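You operate a simulated robot arm through the tools that you are given. There is no shell and no other tool.

The job below is to be done with a simulated two-armed robot. You get a single attempt, and the scene is never put back.

TASK
Clamp both housings on the pallet and push their two modules and the red cap home.
Fine: clamp each housing before pushing on it.

Only the result counts: the job must be done as asked and must still hold three seconds after the hand-in. Knocking over, shifting, dropping, spilling or breaking anything else fails it. Lids that push on must go on centred and level and be pressed home; caps that screw on are set level and turned clockwise until they are tight.

THE ROBOT
Two 7-joint arms with fingered hands on one trunk that stands fixed in place. Base frame: the origin is at the foot of the trunk, x ahead of it, y to its left, z up. Readings come in m, rad, newtons and seconds.
The left shoulder is at [0.044, 0.124, 1.206], the right one opposite. With the tool pointing down near the work surface each hand reaches from about 0.48 to 0.86 m from the base axis, measured 20 degrees to its own side. Payload 3.6 kg a hand.
Tool frame (each hand has its own): the origin (TCP) lies between the finger pads and is the grasp point; the fingertips stand 0.034 m ahead of it; z points along the fingers, y is the line along which they close. The gripper opens to 0.116 m; its body begins 0.04 m behind the TCP. The gripper is a hand of 5 fingers: y runs from the thumb to the fingers, the wrist lies at [-0.016, -0.16, -0.164] in the tool frame.
Orientation is that of the tool frame in the base frame, as [roll, pitch, yaw] about the fixed x, y, z axes, in that order (R = Rz(yaw) Ry(pitch) Rx(roll)). With the fingers straight down and the wrist toward the robot, the tool's x, y and z point along [0, 1, 0], [1, 0, 0] and [0, 0, -1] of the base frame.

THE INTERFACE
- The arms move only by the tool nudge_tool. It takes "left_increments", "right_increments" or both (then of equal length, played together; a hand with none holds still); each is a list of rows, each a list of 2 entries, a list of its own where there are three numbers: the shift along the tool's x, y, z in units of 25 mm (1.0 is 25 mm), then the turn, a rotation vector about the tool's x, y, z in units of 8 degrees (1.0 is 8 degrees). In form: [[[dx, dy, dz], [wx, wy, wz]], ...]. A call has 1 to 20 rows; each row shifts and turns the commanded pose from where the row before left it, along the tool's axes as they then stand. A call with a number of a shift or a turn outside -1 to 1 is refused whole. A row lasts 0.2 s, in which the tool goes at most 0.05 m and 0.15 rad; a call with a longer step from one row to the next is refused whole. Where a pose cannot be reached the arm comes as near as it can. A force on the tool above 50 N (or 10 N above the force at the start of the call, whichever is more), or a blocked arm, ends the call early, and 0.2 s more pass. In this call time passes only in rows, and 0.2 s behind the last. The reply holds the time, the measured pose of the TCP, the force on the tool along the base axes, the opening and the grip force, in the units named above and with some noise, with the torque about the TCP (base axes, N m) and any sound that the robot's microphone picked up.
- Cameras (640 x 400 px; columns grow to the right, rows downward): "scene" is now at [0.1249, -0.0313, 1.3845]; the picture's right is [-0.37, -0.93, -0.00], its down [-0.50, 0.20, -0.84] and it looks along [0.78, -0.31, -0.54] (base axes); focal length 308 px, centre (320, 200). "left" rides on the left gripper at [-0.069, -0.134, -0.11] in its tool frame; the picture's right is [-0.77, -0.19, 0.61], its down [0.59, -0.58, 0.57] and it looks along [0.25, 0.79, 0.55] (tool axes); focal length 256 px, centre (320, 200). "right" rides on the right gripper at [0.069, -0.134, -0.11] in its tool frame; the picture's right is [-0.77, 0.19, -0.61], its down [-0.59, -0.58, 0.57] and it looks along [-0.25, 0.80, 0.55] (tool axes); focal length 256 px, centre (320, 200). There is no depth. A picture from a camera that has moved, and an enlarged one, comes with that camera's place and axes in the base frame and with its lens.
- grab_frame(camera): a new picture of that camera. The clock stands still meanwhile.
- move_column(by): moves the trunk up (or, below 0, down) by that many m; the arms and the scene camera ride with it, the base frame stays. It gives what a move gives, with no picture.
- move_fingers(index, middle, ring, little, thumb_bend, thumb_turn, hand): sets how far each is bent, from 0 (flat) to 1 (curled in); at 0.3 the hand is open as for a grip, at 0.7 the pads meet at the TCP. One left out holds its place. A second passes; each finger stops where it meets its share of the squeeze, and holds until it gets a number again. It is the only way to open and close the hand. It gives what a move gives, with no picture; readings hold the bend of each and the force on index, middle, ring, little, thumb and palm. thumb_turn goes from beside the hand (0) to across from the fingers (1), as for a grip.
- aim_head(pan, tilt): turns the head with the scene camera to pan (to the left, within 1.501 rad either way) and tilt (down, from -0.506 to 1.204), counted from straight ahead of the robot (the tilt from the chest, where the trunk bows). It gives what a move gives.
- close_up(camera, box): a new picture of the part [left, top, right, bottom] of that camera's present view, enlarged. The clock stands still meanwhile.
- close_job(): hands the job in; it is judged then, once.

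Nothing tells you positions but the pictures and the camera data. Unless the task says otherwise, let go and move clear before handing in.

The tools are called after "Request:" as a command line: name --argument value ..., lists and objects as JSON in quotes. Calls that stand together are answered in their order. nudge_tool: Moves the arms, as the interface text tells. Its arguments: {"type":"object","properties":{"left_increments":{"type":"array","items":{"type":"array"}},"right_increments":{"type":"array","items":{"type":"array"}}},"required":[]} The other tools are called the same way: move_column (by) moves the trunk up or down; move_fingers (index, middle, ring, little, thumb_bend, thumb_turn, hand) moves the fingers one by one; aim_head (pan, tilt) turns the head that bears the scene camera; grab_frame (camera) takes a picture; close_up (camera, box) takes an enlarged picture of a part of a camera's view; close_job () hands the job in.

At the start:

```text
clock: 0.0
left_eef_pos: [0.4811, 0.0483, 1.2414]
left_orientation: [3.142, 0.0, 1.571]
left_force: [0.9, -0.2, -0.1]
left_wrist_torque: [0.01, -0.01, -0.03]
left_finger_gap: 0.1159
left_grasp_force: 0.1
left_shape: jaw
left_bend: [0.3, 0.3, 0.3, 0.3, 0.3, 0.97]
left_finger forces: [0.1, 0.0, 0.1, 0.1, 0.0, 0.1]
right_eef_pos: [0.4351, -0.3368, 1.1698]
right_orientation: [3.141, -0.002, 1.571]
right_force: [1.0, -0.3, 0.1]
right_wrist_torque: [0.03, 0.02, 0.01]
right_finger_gap: 0.1159
right_grasp_force: 0.1
right_shape: jaw
right_bend: [0.3, 0.3, 0.3, 0.3, 0.3, 0.97]
right_finger forces: [0.0, 0.1, 0.0, 0.0, 0.0, 0.0]
trunk travel left (down, up): [-0.4, 0.362]
head pan, tilt (commanded): [-0.38, 0.569]
```

scene: 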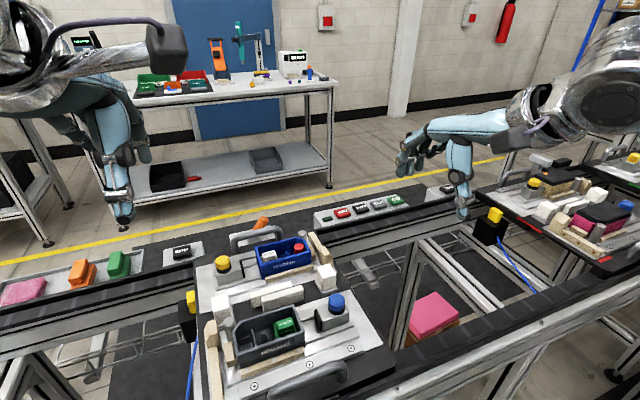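
right: 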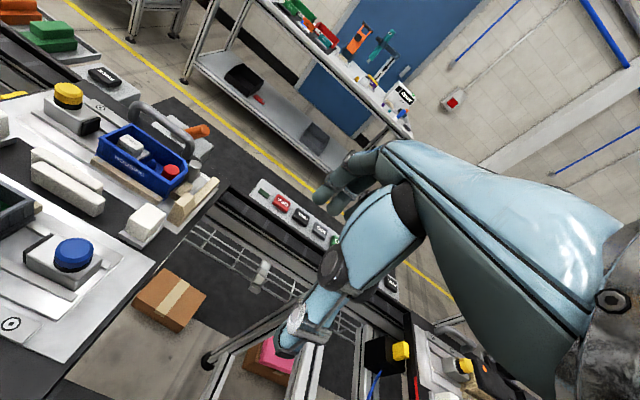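
left: 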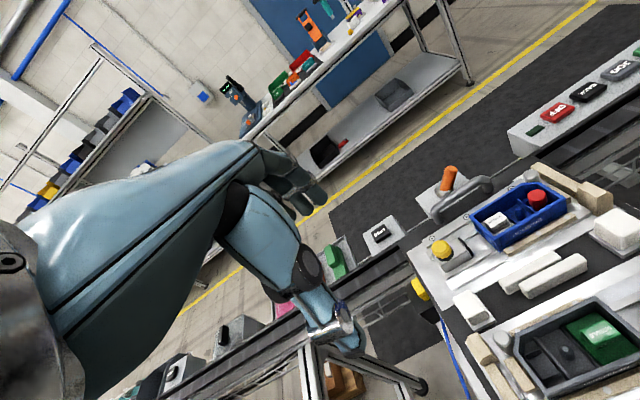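

I see a pallet on a conveyor with a blue housing (white module and red cap inside) and a grey housing (green module), with yellow and blue knobs nearby and white blocks. I'll look closer before moving anything.

Request:
close_up --camera "scene" --box '[180, 200, 400, 400]'

Request:
close_up --camera "left" --box '[400, 150, 640, 400]'

Request:
close_up --camera "right" --box '[0, 50, 240, 350]'

Request:
close_up --camera "scene" --box '[300, 170, 480, 290]'

```text
2.00 times, centred on (290, 300) of scene
camera zoom: at [0.1249, -0.0313, 1.3845], right [-0.37, -0.93, 0.0], down [-0.5, 0.2, -0.84], along [0.78, -0.31, -0.54], focal length 617 px, centre (380, 0)
```

zoom: 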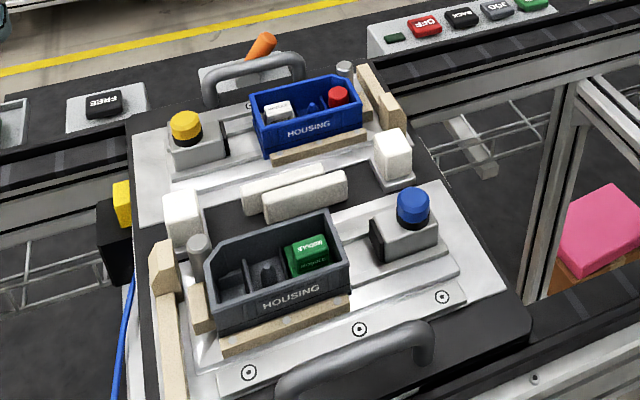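

```text
1.60 times, centred on (520, 275) of left
camera zoom: at [0.3453, -0.0205, 1.353], right [-0.19, -0.77, -0.61], down [-0.58, 0.59, -0.57], along [0.79, 0.25, -0.55], focal length 410 px, centre (0, 80)
```

zoom: 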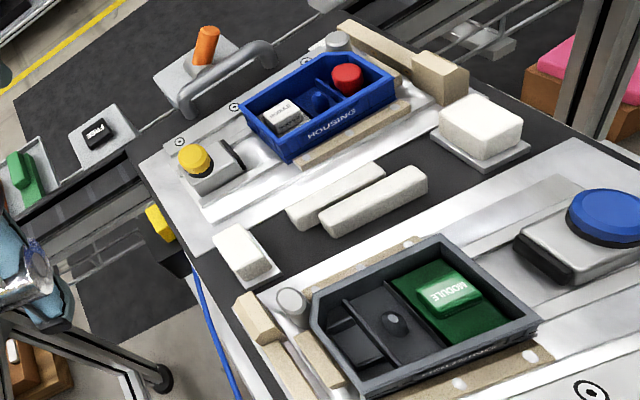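

```text
1.33 times, centred on (120, 200) of right
camera zoom: at [0.3004, -0.269, 1.2812], right [0.19, -0.77, 0.61], down [-0.58, -0.59, -0.57], along [0.8, -0.25, -0.55], focal length 341 px, centre (587, 200)
```

zoom: 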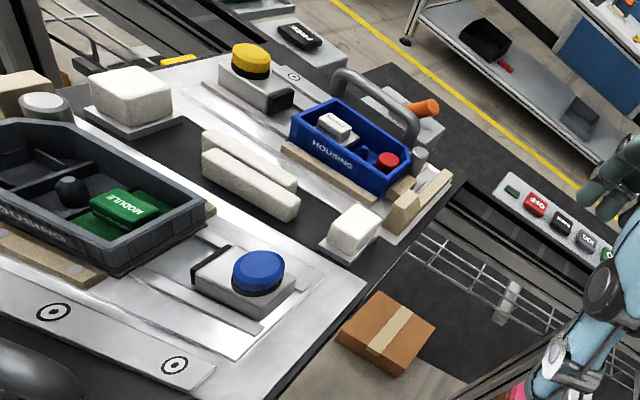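

```text
3.33 times, centred on (390, 230) of scene
camera zoom: at [0.1249, -0.0313, 1.3845], right [-0.37, -0.93, 0.0], down [-0.5, 0.2, -0.84], along [0.78, -0.31, -0.54], focal length 1028 px, centre (87, 100)
```

zoom: 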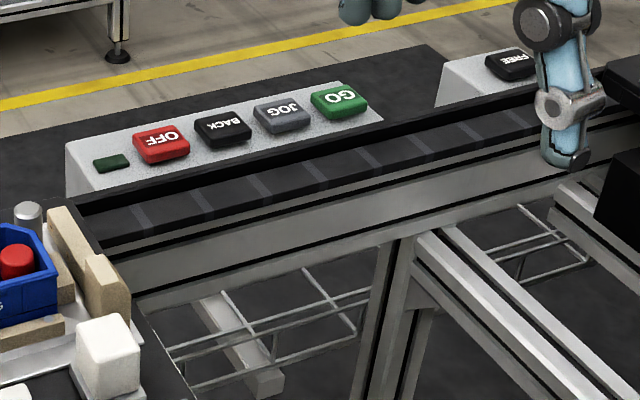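

The pallet is right in front of the trunk (about x 0.45–0.65, y −0.1), with the blue-knob clamp at the near right and the yellow-knob clamp at the far left. I'll point the head straight at it for a better look.

Request:
aim_head --pan -0.2 --tilt 0.85

Request:
grab_frame --camera "scene"

Request:
close_up --camera "scene" --box '[240, 80, 400, 180]'

Request:
close_up --camera "scene" --box '[220, 170, 420, 295]'

```text
clock: 0.8
left_eef_pos: [0.4812, 0.0485, 1.2419]
left_orientation: [-3.14, 0.001, 1.569]
left_force: [-0.1, 1.0, 0.7]
left_wrist_torque: [0.01, -0.02, 0.0]
left_finger_gap: 0.1159
left_grasp_force: 0.0
left_shape: jaw
left_bend: [0.3, 0.3, 0.3, 0.3, 0.3, 0.97]
left_finger forces: [0.0, 0.1, 0.0, 0.0, 0.1, 0.0]
right_eef_pos: [0.4351, -0.3379, 1.1692]
right_orientation: [3.142, 0.001, 1.571]
right_force: [0.5, -0.7, -0.6]
right_wrist_torque: [0.01, 0.01, -0.03]
right_finger_gap: 0.1159
right_grasp_force: 0.1
right_shape: jaw
right_bend: [0.3, 0.3, 0.3, 0.3, 0.3, 0.97]
right_finger forces: [0.0, 0.1, 0.1, 0.0, 0.0, 0.0]
trunk travel left (down, up): [-0.4, 0.362]
head pan, tilt (commanded): [-0.201, 0.85]
```

```text
taken
camera scene: at [0.1187, -0.0138, 1.3609], right [-0.2, -0.98, 0.0], down [-0.74, 0.15, -0.66], along [0.65, -0.13, -0.75], focal length 308 px, centre (320, 200)
```

scene: 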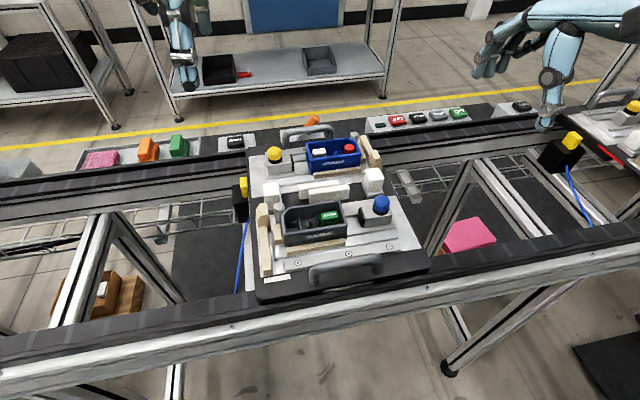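

```text
4.00 times, centred on (320, 130) of scene
camera zoom: at [0.1187, -0.0138, 1.3609], right [-0.2, -0.98, 0.0], down [-0.74, 0.15, -0.66], along [0.65, -0.13, -0.75], focal length 1234 px, centre (320, 480)
```

zoom: 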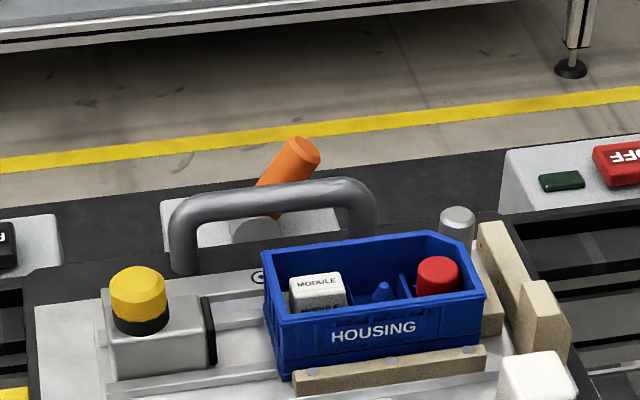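

```text
3.20 times, centred on (320, 232) of scene
camera zoom: at [0.1187, -0.0138, 1.3609], right [-0.2, -0.98, 0.0], down [-0.74, 0.15, -0.66], along [0.65, -0.13, -0.75], focal length 987 px, centre (320, 96)
```

zoom: 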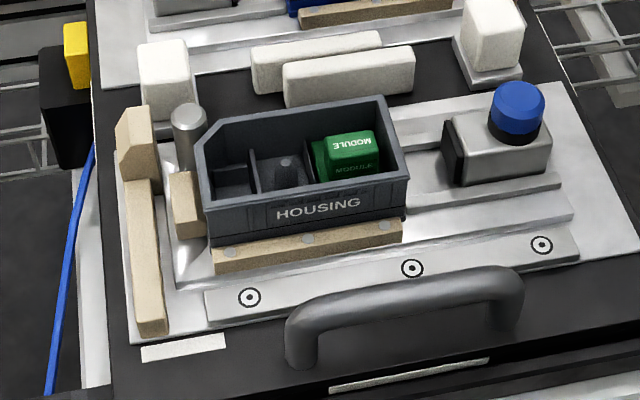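

The clamps are slide blocks with a black jaw facing each housing, topped by a coloured knob: the blue one near (0.42, −0.18, 0.98), the yellow one near (0.585, −0.02, 0.98). Next I'll make a pointing finger on the right hand in free air and look at it before approaching anything.

Request:
move_fingers --hand "right" --index 0.0 --middle 1.0 --ring 1.0 --little 1.0 --thumb_bend 0.3 --thumb_turn 0.3

Request:
aim_head --pan -0.7 --tilt 0.5

Request:
grab_frame --camera "scene"

Request:
grab_frame --camera "right"

```text
clock: 1.8
left_eef_pos: [0.4813, 0.0482, 1.2421]
left_orientation: [-3.14, -0.001, 1.571]
left_force: [0.5, -0.1, -0.2]
left_wrist_torque: [-0.01, -0.01, -0.04]
left_finger_gap: 0.1162
left_grasp_force: 0.1
left_shape: jaw
left_bend: [0.3, 0.3, 0.3, 0.3, 0.3, 0.97]
left_finger forces: [0.0, 0.0, 0.0, 0.1, 0.0, 0.0]
right_eef_pos: [0.4344, -0.3379, 1.1701]
right_orientation: [-3.141, 0.0, 1.571]
right_force: [-0.4, 0.1, 0.7]
right_wrist_torque: [-0.01, 0.04, -0.01]
right_finger_gap: 0.1785
right_grasp_force: 0.0
right_shape: fingers
right_bend: [0.0, 1.0, 1.0, 1.0, 0.3, 0.29]
right_finger forces: [0.0, 0.0, 0.0, 0.1, 0.0, 0.0]
trunk travel left (down, up): [-0.4, 0.362]
head pan, tilt (commanded): [-0.201, 0.85]
```

```text
clock: 2.7
left_eef_pos: [0.4793, 0.0484, 1.2419]
left_orientation: [3.141, 0.002, 1.572]
left_force: [0.4, 0.0, 0.1]
left_wrist_torque: [-0.01, 0.03, 0.04]
left_finger_gap: 0.1161
left_grasp_force: 0.0
left_shape: jaw
left_bend: [0.3, 0.3, 0.3, 0.3, 0.3, 0.97]
left_finger forces: [0.0, 0.1, 0.0, 0.1, 0.1, 0.0]
right_eef_pos: [0.4341, -0.3378, 1.1694]
right_orientation: [3.141, 0.0, 1.57]
right_force: [-0.4, -0.7, 0.2]
right_wrist_torque: [0.0, 0.01, 0.0]
right_finger_gap: 0.1786
right_grasp_force: 0.1
right_shape: fingers
right_bend: [0.0, 1.0, 1.0, 1.0, 0.3, 0.29]
right_finger forces: [0.1, 0.1, 0.1, 0.1, 0.0, 0.0]
trunk travel left (down, up): [-0.4, 0.362]
head pan, tilt (commanded): [-0.7, 0.499]
```

```text
taken
camera scene: at [0.1117, -0.0566, 1.3908], right [-0.64, -0.77, 0.0], down [-0.37, 0.31, -0.88], along [0.67, -0.56, -0.48], focal length 308 px, centre (320, 200)
```

scene: 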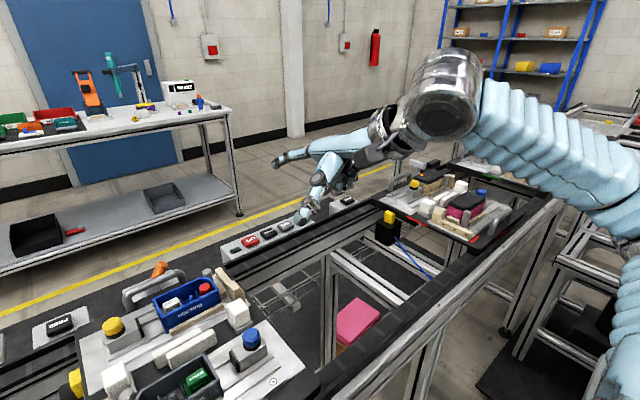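

```text
taken
camera right: at [0.3004, -0.269, 1.2812], right [0.19, -0.77, 0.61], down [-0.58, -0.59, -0.57], along [0.8, -0.25, -0.55], focal length 256 px, centre (320, 200)
```

right: 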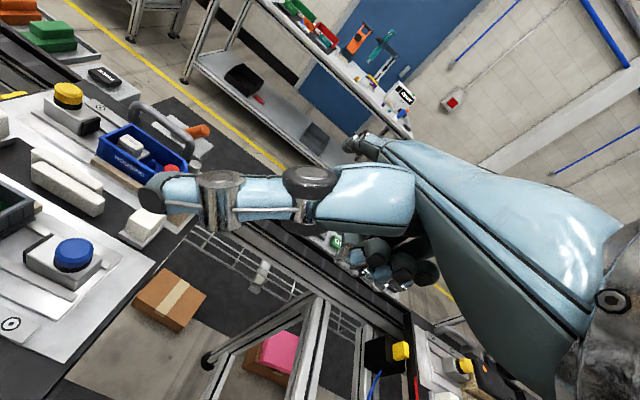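

The right hand's thumb now sticks out sideways; the index looks to point forward and down. I'll zoom in to understand where the fingertip sits.

Request:
close_up --camera "scene" --box '[250, 80, 430, 240]'

Request:
close_up --camera "right" --box '[300, 100, 480, 300]'

Request:
close_up --camera "left" --box '[200, 100, 400, 360]'

```text
2.50 times, centred on (340, 160) of scene
camera zoom: at [0.1117, -0.0566, 1.3908], right [-0.64, -0.77, 0.0], down [-0.37, 0.31, -0.88], along [0.67, -0.56, -0.48], focal length 771 px, centre (270, 300)
```

zoom: 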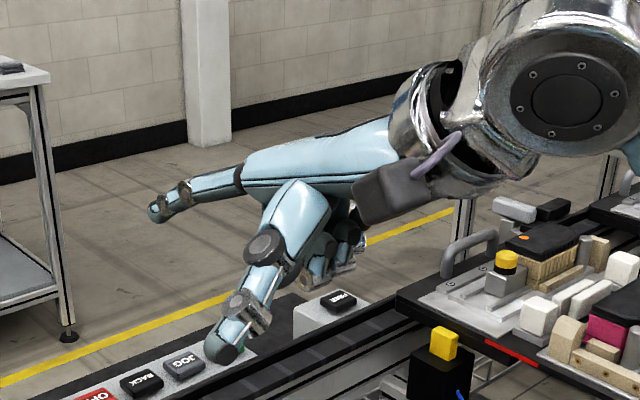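

```text
2.00 times, centred on (390, 200) of right
camera zoom: at [0.3004, -0.269, 1.2812], right [0.19, -0.77, 0.61], down [-0.58, -0.59, -0.57], along [0.8, -0.25, -0.55], focal length 512 px, centre (180, 200)
```

zoom: 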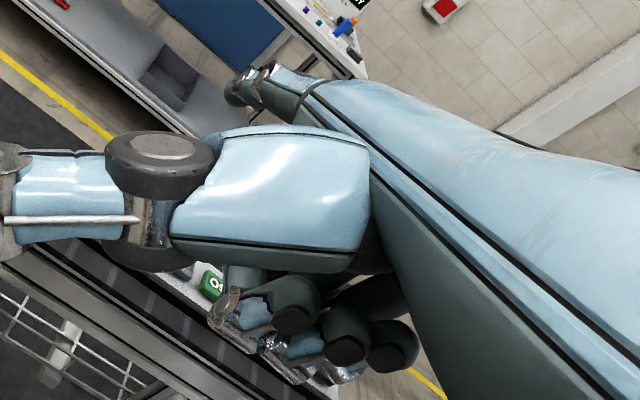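

```text
1.54 times, centred on (300, 230) of left
camera zoom: at [0.3453, -0.0205, 1.353], right [-0.19, -0.77, -0.61], down [-0.58, 0.59, -0.57], along [0.79, 0.25, -0.55], focal length 394 px, centre (351, 154)
```

zoom: 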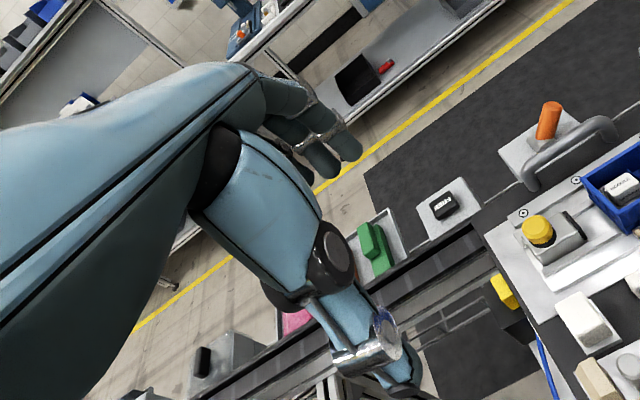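

The index at bend 0 points forward along the palm, so with the tool pointing down I'd rather use a part-bent index. Before that, I want a sharper look at the clamps and the housing interiors.

Request:
aim_head --pan -0.3 --tilt 0.8

Request:
close_up --camera "scene" --box '[320, 170, 420, 250]'

Request:
close_up --camera "scene" --box '[220, 100, 320, 170]'

Request:
close_up --camera "scene" --box '[270, 100, 370, 170]'

Request:
close_up --camera "scene" --box '[230, 170, 330, 250]'

Request:
close_up --camera "left" --box '[480, 280, 640, 400]'

Request:
close_up --camera "left" --box '[420, 160, 580, 280]'

```text
clock: 3.6
left_eef_pos: [0.4803, 0.0482, 1.2423]
left_orientation: [3.141, -0.001, 1.572]
left_force: [0.3, 0.4, 0.0]
left_wrist_torque: [0.04, 0.01, 0.01]
left_finger_gap: 0.1159
left_grasp_force: 0.1
left_shape: jaw
left_bend: [0.3, 0.3, 0.3, 0.3, 0.3, 0.97]
left_finger forces: [0.2, 0.0, 0.0, 0.0, 0.0, 0.0]
right_eef_pos: [0.4356, -0.3375, 1.1688]
right_orientation: [-3.14, -0.001, 1.571]
right_force: [0.3, -0.2, 0.1]
right_wrist_torque: [-0.02, -0.02, 0.02]
right_finger_gap: 0.1782
right_grasp_force: 0.0
right_shape: fingers
right_bend: [0.0, 1.0, 1.0, 1.0, 0.3, 0.29]
right_finger forces: [0.1, 0.0, 0.0, 0.0, 0.1, 0.0]
trunk travel left (down, up): [-0.4, 0.362]
head pan, tilt (commanded): [-0.3, 0.799]
```

```text
5.00 times, centred on (370, 210) of scene
camera zoom: at [0.1191, -0.0221, 1.3649], right [-0.3, -0.95, 0.0], down [-0.68, 0.21, -0.7], along [0.67, -0.21, -0.72], focal length 1542 px, centre (70, 150)
```

zoom: 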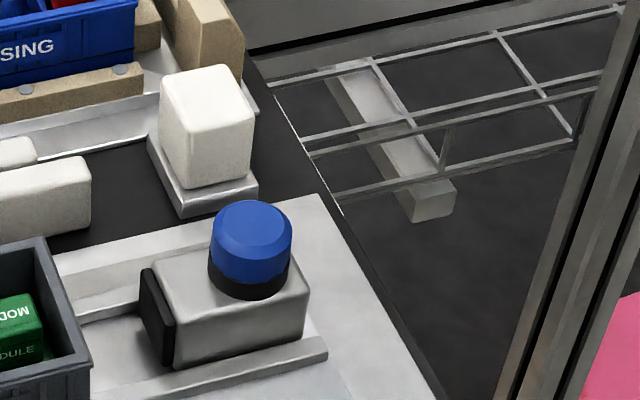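

```text
5.71 times, centred on (270, 135) of scene
camera zoom: at [0.1191, -0.0221, 1.3649], right [-0.3, -0.95, 0.0], down [-0.68, 0.21, -0.7], along [0.67, -0.21, -0.72], focal length 1762 px, centre (606, 571)
```

zoom: 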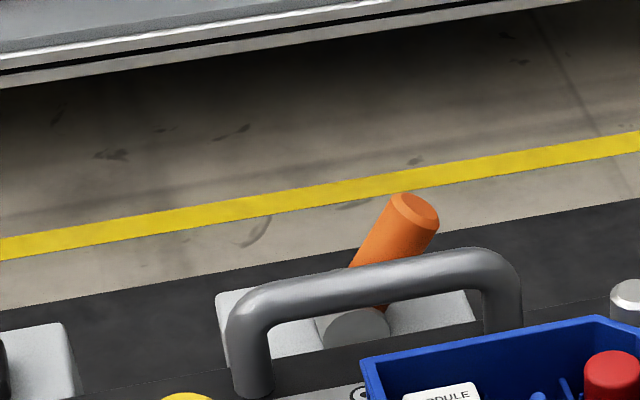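

```text
5.71 times, centred on (320, 135) of scene
camera zoom: at [0.1191, -0.0221, 1.3649], right [-0.3, -0.95, 0.0], down [-0.68, 0.21, -0.7], along [0.67, -0.21, -0.72], focal length 1762 px, centre (320, 571)
```

zoom: 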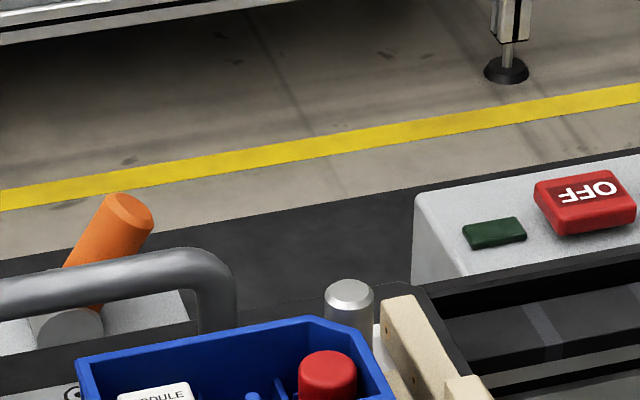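

```text
5.00 times, centred on (280, 210) of scene
camera zoom: at [0.1191, -0.0221, 1.3649], right [-0.3, -0.95, 0.0], down [-0.68, 0.21, -0.7], along [0.67, -0.21, -0.72], focal length 1542 px, centre (520, 150)
```

zoom: 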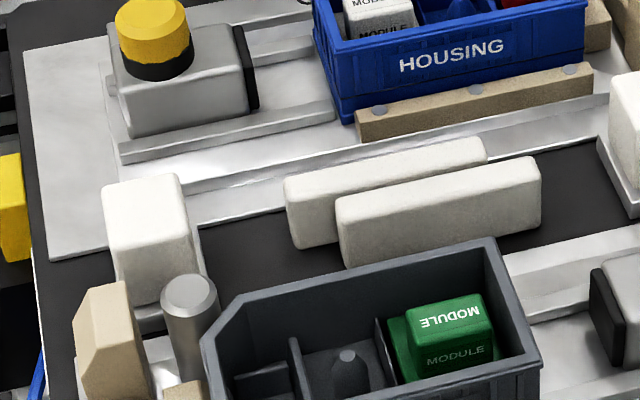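

```text
3.33 times, centred on (560, 340) of left
camera zoom: at [0.3453, -0.0205, 1.353], right [-0.19, -0.77, -0.61], down [-0.58, 0.59, -0.57], along [0.79, 0.25, -0.55], focal length 853 px, centre (-480, -267)
```

zoom: 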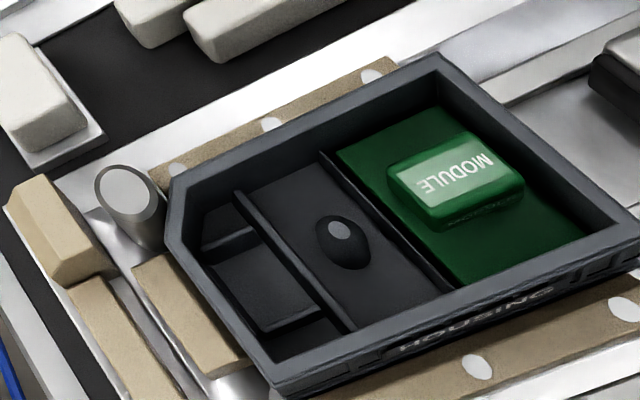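

```text
3.33 times, centred on (500, 220) of left
camera zoom: at [0.3453, -0.0205, 1.353], right [-0.19, -0.77, -0.61], down [-0.58, 0.59, -0.57], along [0.79, 0.25, -0.55], focal length 853 px, centre (-280, 133)
```

zoom: 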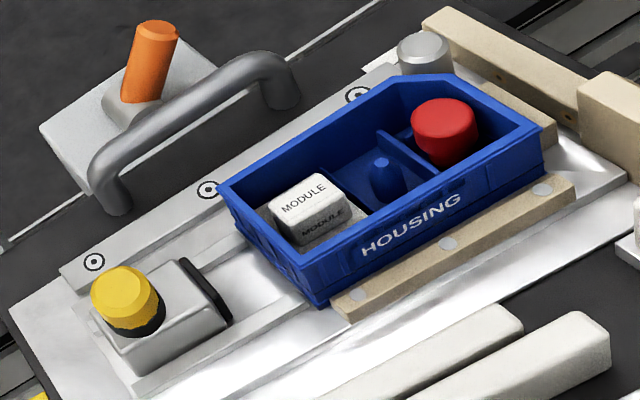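

Each clamp block sits on two rails with a black jaw facing its housing, and the modules stand proud in their pockets. I'll try a pinch-type pointing tip (index and thumb together, the rest curled) on the right hand.

Request:
move_fingers --hand "right" --index 0.6 --middle 1.0 --ring 1.0 --little 1.0 --thumb_bend 0.3 --thumb_turn 1.0

Request:
grab_frame --camera "right"

Request:
grab_frame --camera "scene"

Request:
close_up --camera "right" --box '[220, 100, 460, 300]'

```text
clock: 4.6
left_eef_pos: [0.4799, 0.0476, 1.242]
left_orientation: [3.141, -0.001, 1.57]
left_force: [-0.2, -0.2, 0.3]
left_wrist_torque: [-0.05, -0.02, -0.01]
left_finger_gap: 0.1157
left_grasp_force: 0.0
left_shape: jaw
left_bend: [0.3, 0.3, 0.3, 0.3, 0.3, 0.97]
left_finger forces: [0.0, 0.0, 0.0, 0.0, 0.0, 0.0]
right_eef_pos: [0.4339, -0.3375, 1.1696]
right_orientation: [-3.141, 0.0, 1.572]
right_force: [-0.6, -0.4, 0.0]
right_wrist_torque: [-0.01, -0.01, 0.02]
right_finger_gap: 0.0736
right_grasp_force: 0.1
right_shape: fingers
right_bend: [0.6, 1.0, 1.0, 1.0, 0.3, 0.97]
right_finger forces: [0.0, 0.0, 0.1, 0.1, 0.0, 0.0]
trunk travel left (down, up): [-0.4, 0.362]
head pan, tilt (commanded): [-0.3, 0.799]
```

```text
taken
camera right: at [0.3004, -0.2689, 1.2812], right [0.19, -0.77, 0.61], down [-0.58, -0.59, -0.57], along [0.8, -0.25, -0.55], focal length 256 px, centre (320, 200)
```

right: 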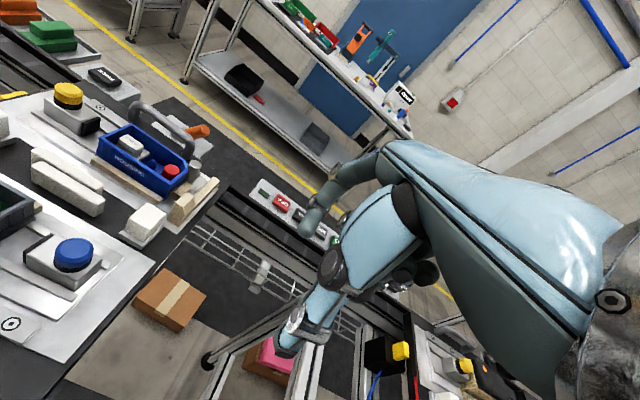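

```text
taken
camera scene: at [0.1191, -0.022, 1.3649], right [-0.3, -0.96, 0.0], down [-0.69, 0.21, -0.7], along [0.67, -0.21, -0.72], focal length 308 px, centre (320, 200)
```

scene: 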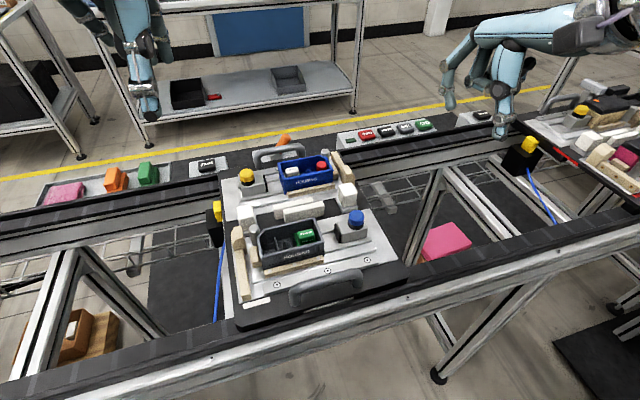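

```text
2.00 times, centred on (340, 200) of right
camera zoom: at [0.3004, -0.2689, 1.2812], right [0.19, -0.77, 0.61], down [-0.58, -0.59, -0.57], along [0.8, -0.25, -0.55], focal length 512 px, centre (280, 200)
```

zoom: 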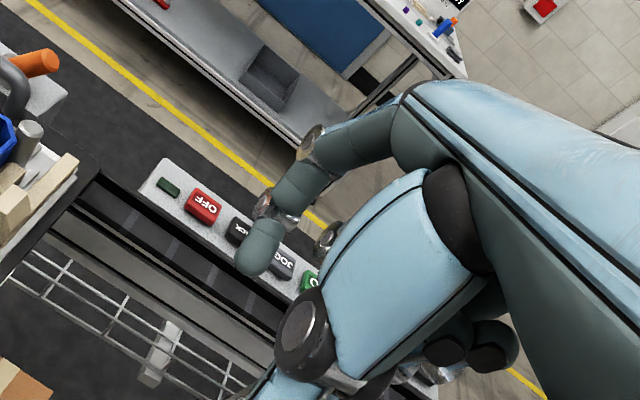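

The index now points down with its tip apparently just ahead of the TCP. I'll zoom in with the scene camera to triangulate the fingertip.

Request:
close_up --camera "scene" --box '[420, 20, 560, 140]'

```text
3.33 times, centred on (490, 80) of scene
camera zoom: at [0.1191, -0.022, 1.3649], right [-0.3, -0.96, 0.0], down [-0.69, 0.21, -0.7], along [0.67, -0.21, -0.72], focal length 1028 px, centre (-247, 600)
```

zoom: 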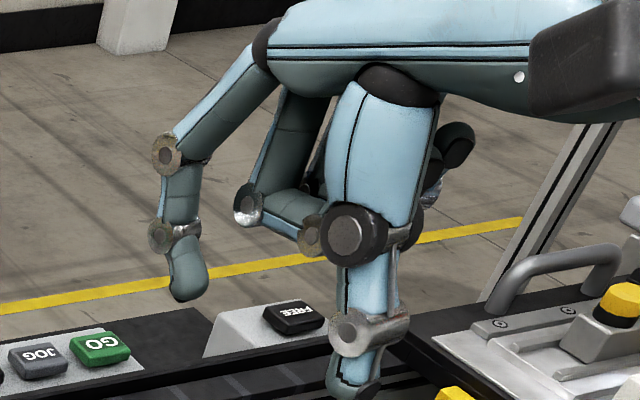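

The index tip comes out at about 36 mm ahead in tool y and 45 mm in tool z from the TCP. I'll fold the thumb in so that only the index leads, and turn the right hand so its wrist lies to the right side, staying high.

Request:
move_fingers --hand "right" --thumb_bend 1.0 --thumb_turn 1.0

Request:
nudge_tool --right_increments '[[[0, 0, 0], [0, 0, -1]], [[0, 0, 0], [0, 0, -1]], [[0, 0, 0], [0, 0, -1]], [[0, 0, 0], [0, 0, -1]], [[0, 0, 0], [0, 0, -1]], [[0, 0, 0], [0, 0, -1]], [[0, 0, 0], [0, 0, -1]], [[0, 0, 0], [0, 0, -1]], [[0, 0, 0], [0, 0, -1]]]'

Request:
grab_frame --camera "right"

Request:
grab_frame --camera "scene"

```text
clock: 5.6
left_eef_pos: [0.4807, 0.0486, 1.2418]
left_orientation: [-3.141, -0.001, 1.571]
left_force: [-0.8, 0.0, 0.6]
left_wrist_torque: [0.01, 0.02, 0.0]
left_finger_gap: 0.1158
left_grasp_force: 0.0
left_shape: jaw
left_bend: [0.3, 0.3, 0.3, 0.3, 0.3, 0.97]
left_finger forces: [0.0, 0.0, 0.0, 0.0, 0.1, 0.0]
right_eef_pos: [0.435, -0.3367, 1.1695]
right_orientation: [3.141, 0.001, 1.571]
right_force: [-0.1, 0.4, 0.5]
right_wrist_torque: [0.0, 0.02, 0.0]
right_finger_gap: 0.0216
right_grasp_force: 0.1
right_shape: fingers
right_bend: [0.59, 1.0, 1.0, 1.0, 0.96, 1.0]
right_finger forces: [0.0, 0.0, 0.0, 0.0, 0.1, 0.1]
trunk travel left (down, up): [-0.4, 0.362]
head pan, tilt (commanded): [-0.3, 0.799]
```

```text
clock: 7.6
left_eef_pos: [0.4796, 0.0494, 1.2415]
left_orientation: [-3.139, 0.0, 1.572]
left_force: [0.0, 0.1, 0.1]
left_wrist_torque: [-0.01, 0.0, 0.0]
left_finger_gap: 0.1155
left_grasp_force: 0.1
left_shape: jaw
left_bend: [0.3, 0.3, 0.3, 0.3, 0.3, 0.97]
left_finger forces: [0.0, 0.1, 0.0, 0.0, 0.1, 0.0]
right_eef_pos: [0.4347, -0.3373, 1.169]
right_orientation: [-3.141, 0.001, 2.83]
right_force: [0.1, 0.0, -0.5]
right_wrist_torque: [-0.04, 0.01, 0.0]
right_finger_gap: 0.022
right_grasp_force: 0.0
right_shape: fingers
right_bend: [0.59, 1.0, 1.0, 1.0, 0.97, 1.0]
right_finger forces: [0.0, 0.0, 0.1, 0.0, 0.1, 0.0]
trunk travel left (down, up): [-0.4, 0.362]
head pan, tilt (commanded): [-0.3, 0.799]
```

```text
taken
camera right: at [0.3282, -0.4439, 1.2811], right [0.79, -0.06, 0.61], down [0.38, -0.73, -0.57], along [0.48, 0.68, -0.55], focal length 256 px, centre (320, 200)
```

right: 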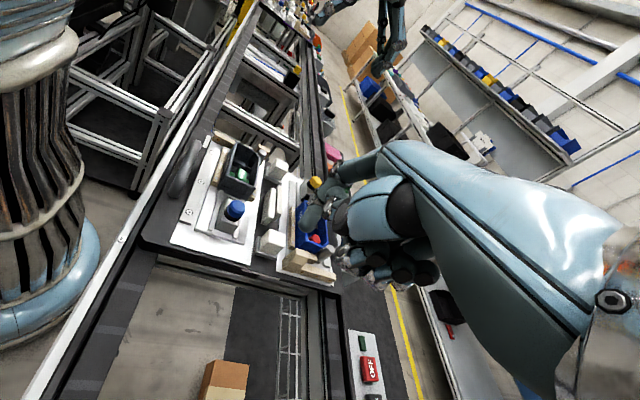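

```text
taken
camera scene: at [0.1198, -0.0218, 1.3648], right [-0.3, -0.96, 0.0], down [-0.69, 0.21, -0.7], along [0.67, -0.21, -0.72], focal length 308 px, centre (320, 200)
```

scene: 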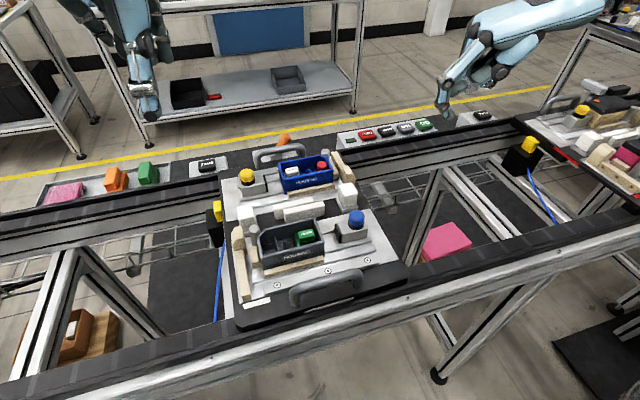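

The hand turned freely and the wrist now lies to the right. I'll zoom in on the finger tip from both cameras to pin its place in the tool frame.

Request:
close_up --camera "right" --box '[260, 130, 420, 290]'

Request:
close_up --camera "scene" --box '[400, 20, 540, 140]'

```text
2.50 times, centred on (340, 210) of right
camera zoom: at [0.3282, -0.4439, 1.2811], right [0.79, -0.06, 0.61], down [0.38, -0.73, -0.57], along [0.48, 0.68, -0.55], focal length 640 px, centre (270, 175)
```

zoom: 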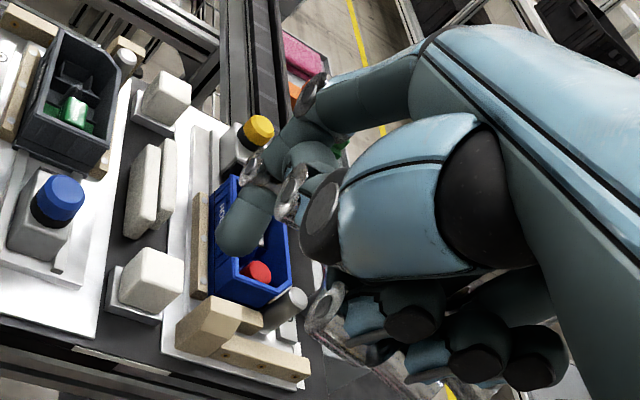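

```text
3.33 times, centred on (470, 80) of scene
camera zoom: at [0.1198, -0.0218, 1.3648], right [-0.3, -0.96, 0.0], down [-0.69, 0.21, -0.7], along [0.67, -0.21, -0.72], focal length 1028 px, centre (-180, 600)
```

zoom: 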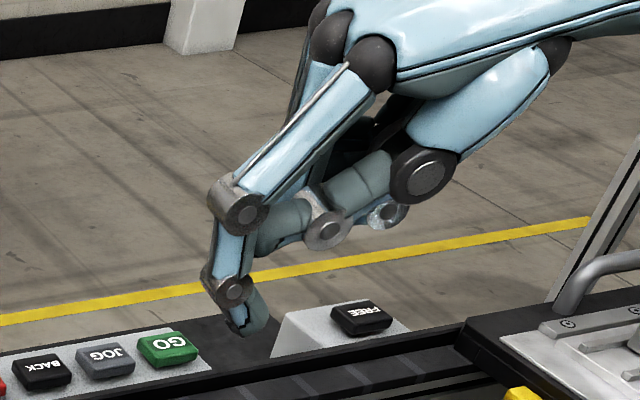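

The index tip sits about 3 cm ahead (tool y) and 4 cm below the TCP. I'll carry it over the blue knob and stop about 8 cm above it to check the alignment.

Request:
nudge_tool --right_increments '[[[0.355, 0.8, 0], [0, 0, 0]], [[0.355, 0.8, 0], [0, 0, 0]], [[0.355, 0.8, 0], [0, 0, 0]], [[0.355, 0.8, 0], [0, 0, 0]], [[0.355, 0.8, 0], [0, 0, 0]], [[0.355, 0.8, 0], [0, 0, 0]], [[0, 0, 0.9], [0, 0, 0]], [[0, 0, 0.9], [0, 0, 0]], [[0, 0, 0.9], [0, 0, 0]]]'

Request:
grab_frame --camera "right"

Request:
grab_frame --camera "scene"

```text
clock: 9.6
left_eef_pos: [0.4805, 0.0473, 1.2418]
left_orientation: [-3.141, 0.0, 1.571]
left_force: [0.2, 0.7, 0.0]
left_wrist_torque: [0.0, 0.01, -0.01]
left_finger_gap: 0.1159
left_grasp_force: 0.1
left_shape: jaw
left_bend: [0.3, 0.3, 0.3, 0.3, 0.3, 0.97]
left_finger forces: [0.1, 0.0, 0.0, 0.0, 0.0, 0.1]
right_eef_pos: [0.4222, -0.2073, 1.1021]
right_orientation: [3.141, 0.002, 2.828]
right_force: [-0.1, 0.6, 0.3]
right_wrist_torque: [-0.02, 0.02, 0.05]
right_finger_gap: 0.0226
right_grasp_force: 0.1
right_shape: fingers
right_bend: [0.58, 1.0, 1.0, 1.0, 0.97, 1.0]
right_finger forces: [0.0, 0.1, 0.0, 0.1, 0.0, 0.0]
trunk travel left (down, up): [-0.4, 0.362]
head pan, tilt (commanded): [-0.3, 0.799]
```

```text
taken
camera right: at [0.3143, -0.314, 1.2128], right [0.79, -0.06, 0.61], down [0.38, -0.73, -0.57], along [0.48, 0.68, -0.55], focal length 256 px, centre (320, 200)
```

right: 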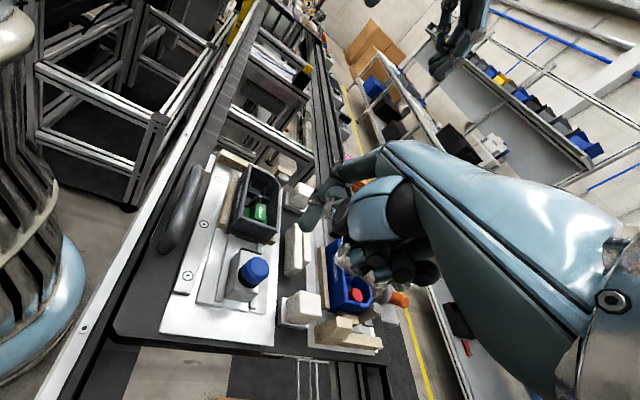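

```text
taken
camera scene: at [0.1191, -0.0223, 1.3649], right [-0.3, -0.96, 0.0], down [-0.69, 0.21, -0.7], along [0.67, -0.21, -0.72], focal length 308 px, centre (320, 200)
```

scene: 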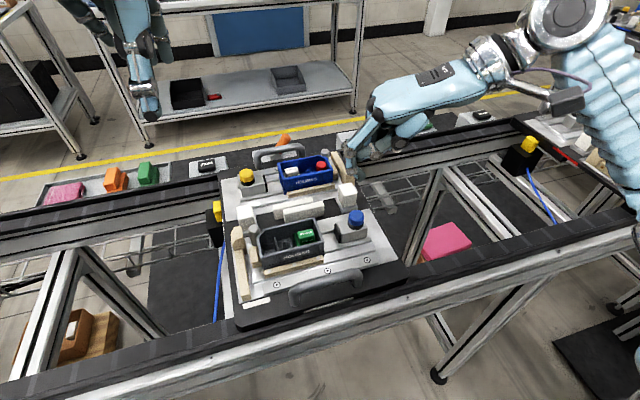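

The hand is roughly above the blue knob. I'll zoom in both views to check the fingertip against the knob.

Request:
close_up --camera "right" --box '[200, 150, 380, 320]'

Request:
close_up --camera "scene" --box '[300, 100, 440, 260]'

```text
2.35 times, centred on (290, 235) of right
camera zoom: at [0.3143, -0.314, 1.2128], right [0.79, -0.06, 0.61], down [0.38, -0.73, -0.57], along [0.48, 0.68, -0.55], focal length 602 px, centre (391, 118)
```

zoom: 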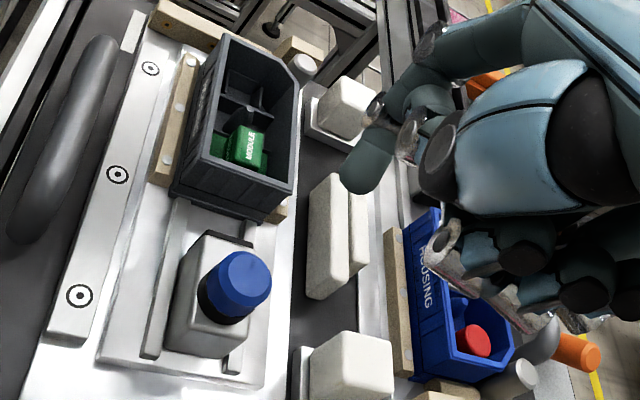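

```text
2.50 times, centred on (370, 180) of scene
camera zoom: at [0.1191, -0.0223, 1.3649], right [-0.3, -0.96, 0.0], down [-0.69, 0.21, -0.7], along [0.67, -0.21, -0.72], focal length 771 px, centre (195, 250)
```

zoom: 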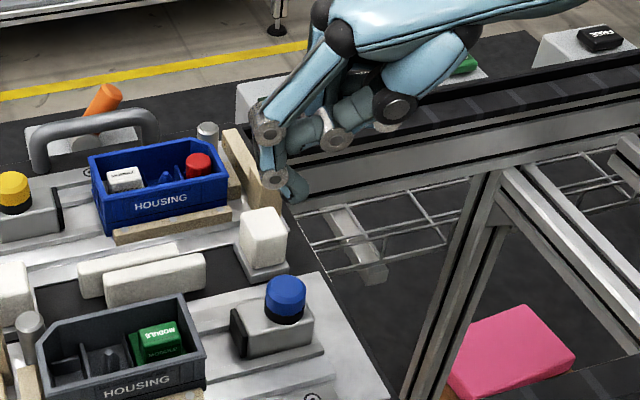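

The fingertip is about 8 cm above the knob and within 3 mm laterally. I'll correct, descend most of the way, then creep to contact.

Request:
nudge_tool --right_increments '[[[0.08, -0.15, 0.8], [0, 0, 0]], [[0, 0, 0.8], [0, 0, 0]], [[0, 0, 0.8], [0, 0, 0]], [[0, 0, 0.3], [0, 0, 0]]]'

Request:
close_up --camera "right" --box '[200, 150, 380, 320]'

Request:
close_up --camera "scene" --box '[300, 140, 420, 260]'

```text
clock: 10.6
left_eef_pos: [0.4806, 0.049, 1.2429]
left_orientation: [-3.141, 0.001, 1.571]
left_force: [0.8, -0.1, 0.0]
left_wrist_torque: [0.02, -0.01, 0.02]
left_finger_gap: 0.1161
left_grasp_force: 0.0
left_shape: jaw
left_bend: [0.3, 0.3, 0.3, 0.3, 0.3, 0.97]
left_finger forces: [0.0, 0.0, 0.1, 0.1, 0.0, 0.1]
right_eef_pos: [0.419, -0.2096, 1.0349]
right_orientation: [-3.141, -0.001, 2.828]
right_force: [0.5, 0.1, -0.1]
right_wrist_torque: [0.0, 0.01, 0.01]
right_finger_gap: 0.0223
right_grasp_force: 0.0
right_shape: fingers
right_bend: [0.58, 1.0, 1.0, 1.0, 0.97, 1.0]
right_finger forces: [0.0, 0.1, 0.0, 0.0, 0.0, 0.1]
trunk travel left (down, up): [-0.4, 0.362]
head pan, tilt (commanded): [-0.3, 0.799]
```

```text
2.35 times, centred on (290, 235) of right
camera zoom: at [0.3112, -0.3166, 1.1461], right [0.79, -0.06, 0.61], down [0.38, -0.73, -0.57], along [0.48, 0.68, -0.55], focal length 602 px, centre (391, 118)
```

zoom: 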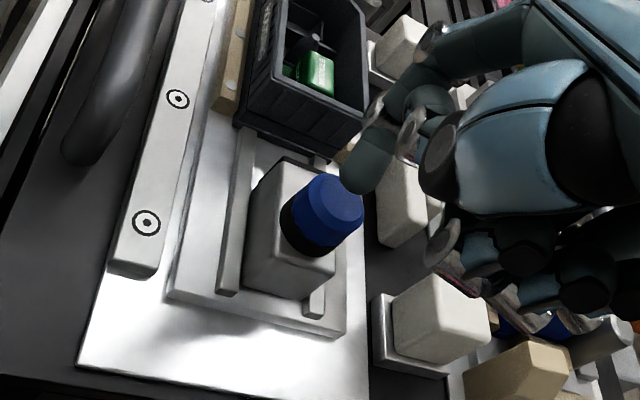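

```text
3.33 times, centred on (360, 200) of scene
camera zoom: at [0.1192, -0.0218, 1.3649], right [-0.3, -0.96, 0.0], down [-0.69, 0.21, -0.7], along [0.67, -0.21, -0.72], focal length 1028 px, centre (187, 200)
```

zoom: 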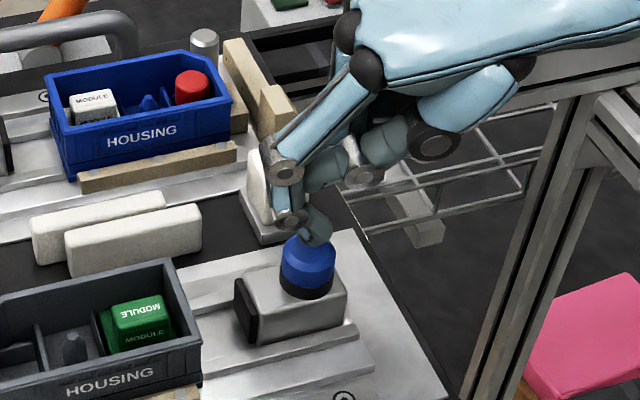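

The finger is just above the blue knob (about 1 cm). I'll creep down in small steps and watch the force and sounds.

Request:
nudge_tool --right_increments '[[[0, 0, 0.12], [0, 0, 0]], [[0, 0, 0.12], [0, 0, 0]], [[0, 0, 0.12], [0, 0, 0]], [[0, 0, 0.12], [0, 0, 0]]]'

Request:
close_up --camera "scene" --box '[300, 140, 420, 260]'

```text
clock: 11.6
left_eef_pos: [0.4789, 0.048, 1.2435]
left_orientation: [-3.139, 0.0, 1.572]
left_force: [0.7, 0.1, 0.1]
left_wrist_torque: [-0.02, -0.02, -0.02]
left_finger_gap: 0.1159
left_grasp_force: 0.0
left_shape: jaw
left_bend: [0.3, 0.3, 0.3, 0.3, 0.3, 0.97]
left_finger forces: [0.0, 0.0, 0.1, 0.0, 0.0, 0.1]
right_eef_pos: [0.4183, -0.2095, 1.0255]
right_orientation: [3.136, 0.002, 2.827]
right_force: [2.1, 0.7, 16.7]
right_wrist_torque: [0.55, 0.04, -0.08]
right_finger_gap: 0.0216
right_grasp_force: 8.4
right_shape: fingers
right_bend: [0.59, 1.0, 1.0, 1.0, 0.98, 1.0]
right_finger forces: [16.6, 0.0, 0.0, 0.0, 0.1, 0.0]
trunk travel left (down, up): [-0.4, 0.362]
head pan, tilt (commanded): [-0.3, 0.799]
```

```text
3.33 times, centred on (360, 200) of scene
camera zoom: at [0.1182, -0.0212, 1.3652], right [-0.3, -0.96, 0.0], down [-0.68, 0.21, -0.7], along [0.67, -0.21, -0.72], focal length 1028 px, centre (187, 200)
```

zoom: 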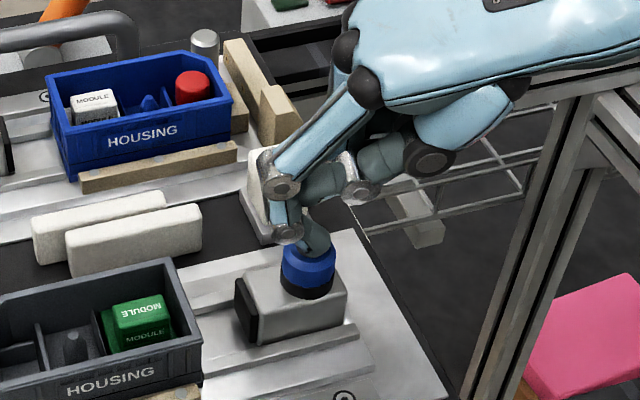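

Contact: 16.7 N on the index with the knob. I'll press a little more to see whether it travels or clicks.

Request:
nudge_tool --right_increments '[[[0, 0, 0.08], [0, 0, 0]], [[0, 0, 0.08], [0, 0, 0]]]'

Request:
close_up --camera "scene" --box '[300, 140, 420, 260]'

Request:
close_up --camera "right" --box '[200, 150, 380, 320]'

```text
clock: 12.2
left_eef_pos: [0.477, 0.051, 1.2445]
left_orientation: [3.14, 0.001, 1.573]
left_force: [0.6, 0.1, -0.2]
left_wrist_torque: [0.04, 0.0, -0.01]
left_finger_gap: 0.1159
left_grasp_force: 0.1
left_shape: jaw
left_bend: [0.3, 0.3, 0.3, 0.3, 0.3, 0.97]
left_finger forces: [0.0, 0.0, 0.0, 0.0, 0.0, 0.1]
right_eef_pos: [0.4176, -0.2078, 1.023]
right_orientation: [3.137, 0.005, 2.826]
right_force: [4.5, 2.2, 36.3]
right_wrist_torque: [1.13, 0.07, -0.13]
right_finger_gap: 0.0204
right_grasp_force: 18.1
right_shape: fingers
right_bend: [0.58, 1.0, 1.0, 1.0, 0.98, 1.0]
right_finger forces: [36.5, 0.0, 0.0, 0.1, 0.0, 0.1]
trunk travel left (down, up): [-0.4, 0.362]
head pan, tilt (commanded): [-0.3, 0.799]
```

```text
3.33 times, centred on (360, 200) of scene
camera zoom: at [0.1173, -0.0201, 1.3654], right [-0.3, -0.96, 0.0], down [-0.68, 0.21, -0.7], along [0.67, -0.21, -0.72], focal length 1028 px, centre (187, 200)
```

zoom: 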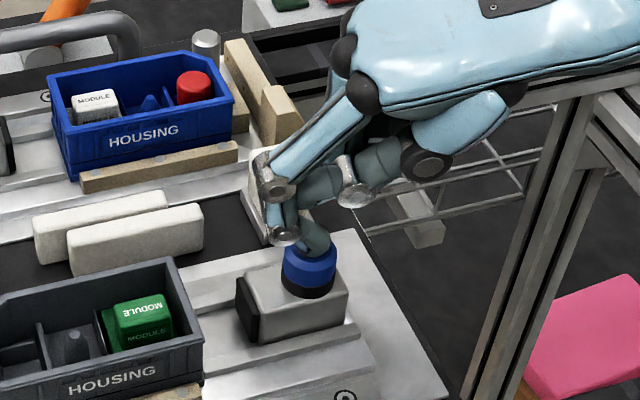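

```text
2.35 times, centred on (290, 235) of right
camera zoom: at [0.3095, -0.3149, 1.1331], right [0.78, -0.06, 0.62], down [0.39, -0.73, -0.57], along [0.49, 0.68, -0.55], focal length 602 px, centre (391, 118)
```

zoom: 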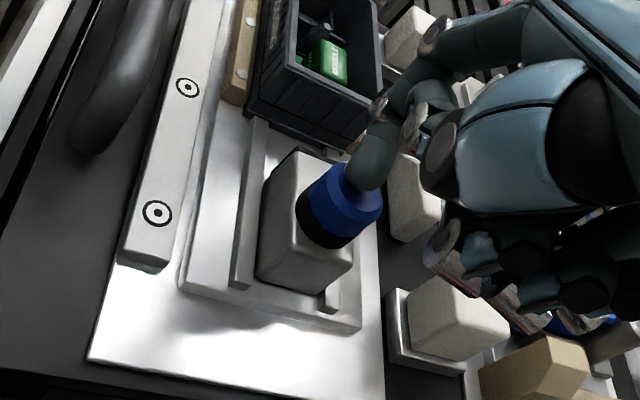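

At 36 N the knob neither moved nor clicked, so it isn't a push button. The block sits on rails, so I'll back off and test sliding it: place the finger behind the block (its right side) and push gently toward the housing.

Request:
nudge_tool --right_increments '[[[0, 0, -0.5], [0, 0, 0]], [[0, 0, -0.5], [0, 0, 0]], [[-0.265, -0.818, 0], [0, 0, 0]], [[-0.265, -0.818, 0], [0, 0, 0]]]'

Request:
grab_frame --camera "right"

Request:
close_up --camera "right" --box '[220, 150, 460, 350]'

Request:
close_up --camera "scene" --box '[300, 140, 420, 260]'

```text
clock: 13.2
left_eef_pos: [0.4801, 0.0485, 1.2416]
left_orientation: [3.141, 0.0, 1.572]
left_force: [-0.3, -0.3, -0.2]
left_wrist_torque: [0.0, -0.04, 0.02]
left_finger_gap: 0.1159
left_grasp_force: 0.1
left_shape: jaw
left_bend: [0.3, 0.3, 0.3, 0.3, 0.3, 0.97]
left_finger forces: [0.1, 0.0, 0.0, 0.1, 0.0, 0.0]
right_eef_pos: [0.4178, -0.2537, 1.0436]
right_orientation: [3.141, -0.001, 2.828]
right_force: [-0.3, -0.2, 0.5]
right_wrist_torque: [-0.02, 0.0, 0.0]
right_finger_gap: 0.0234
right_grasp_force: 0.0
right_shape: fingers
right_bend: [0.58, 1.0, 1.0, 1.0, 0.98, 1.0]
right_finger forces: [0.0, 0.0, 0.0, 0.0, 0.1, 0.1]
trunk travel left (down, up): [-0.4, 0.362]
head pan, tilt (commanded): [-0.3, 0.799]
```

```text
taken
camera right: at [0.3108, -0.3596, 1.1548], right [0.79, -0.06, 0.61], down [0.38, -0.73, -0.57], along [0.48, 0.68, -0.55], focal length 256 px, centre (320, 200)
```

right: 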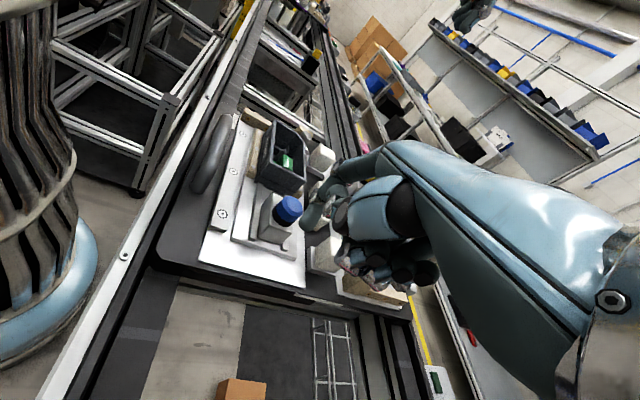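

```text
2.00 times, centred on (340, 250) of right
camera zoom: at [0.3108, -0.3596, 1.1548], right [0.79, -0.06, 0.61], down [0.38, -0.73, -0.57], along [0.48, 0.68, -0.55], focal length 512 px, centre (280, 100)
```

zoom: 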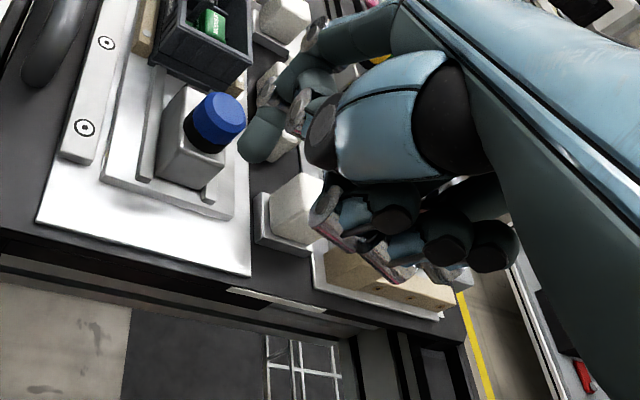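

```text
3.33 times, centred on (360, 200) of scene
camera zoom: at [0.119, -0.022, 1.3648], right [-0.3, -0.96, 0.0], down [-0.68, 0.21, -0.7], along [0.67, -0.21, -0.72], focal length 1028 px, centre (187, 200)
```

zoom: 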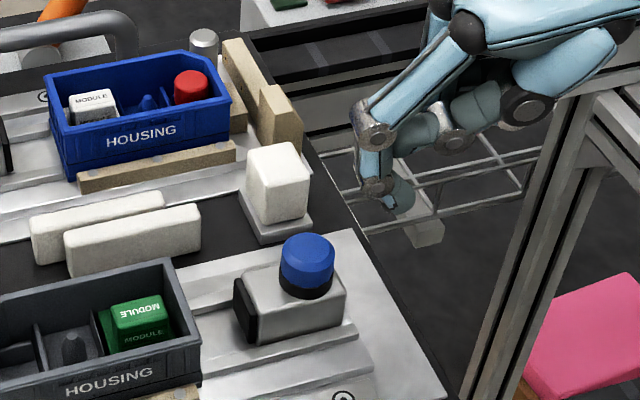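

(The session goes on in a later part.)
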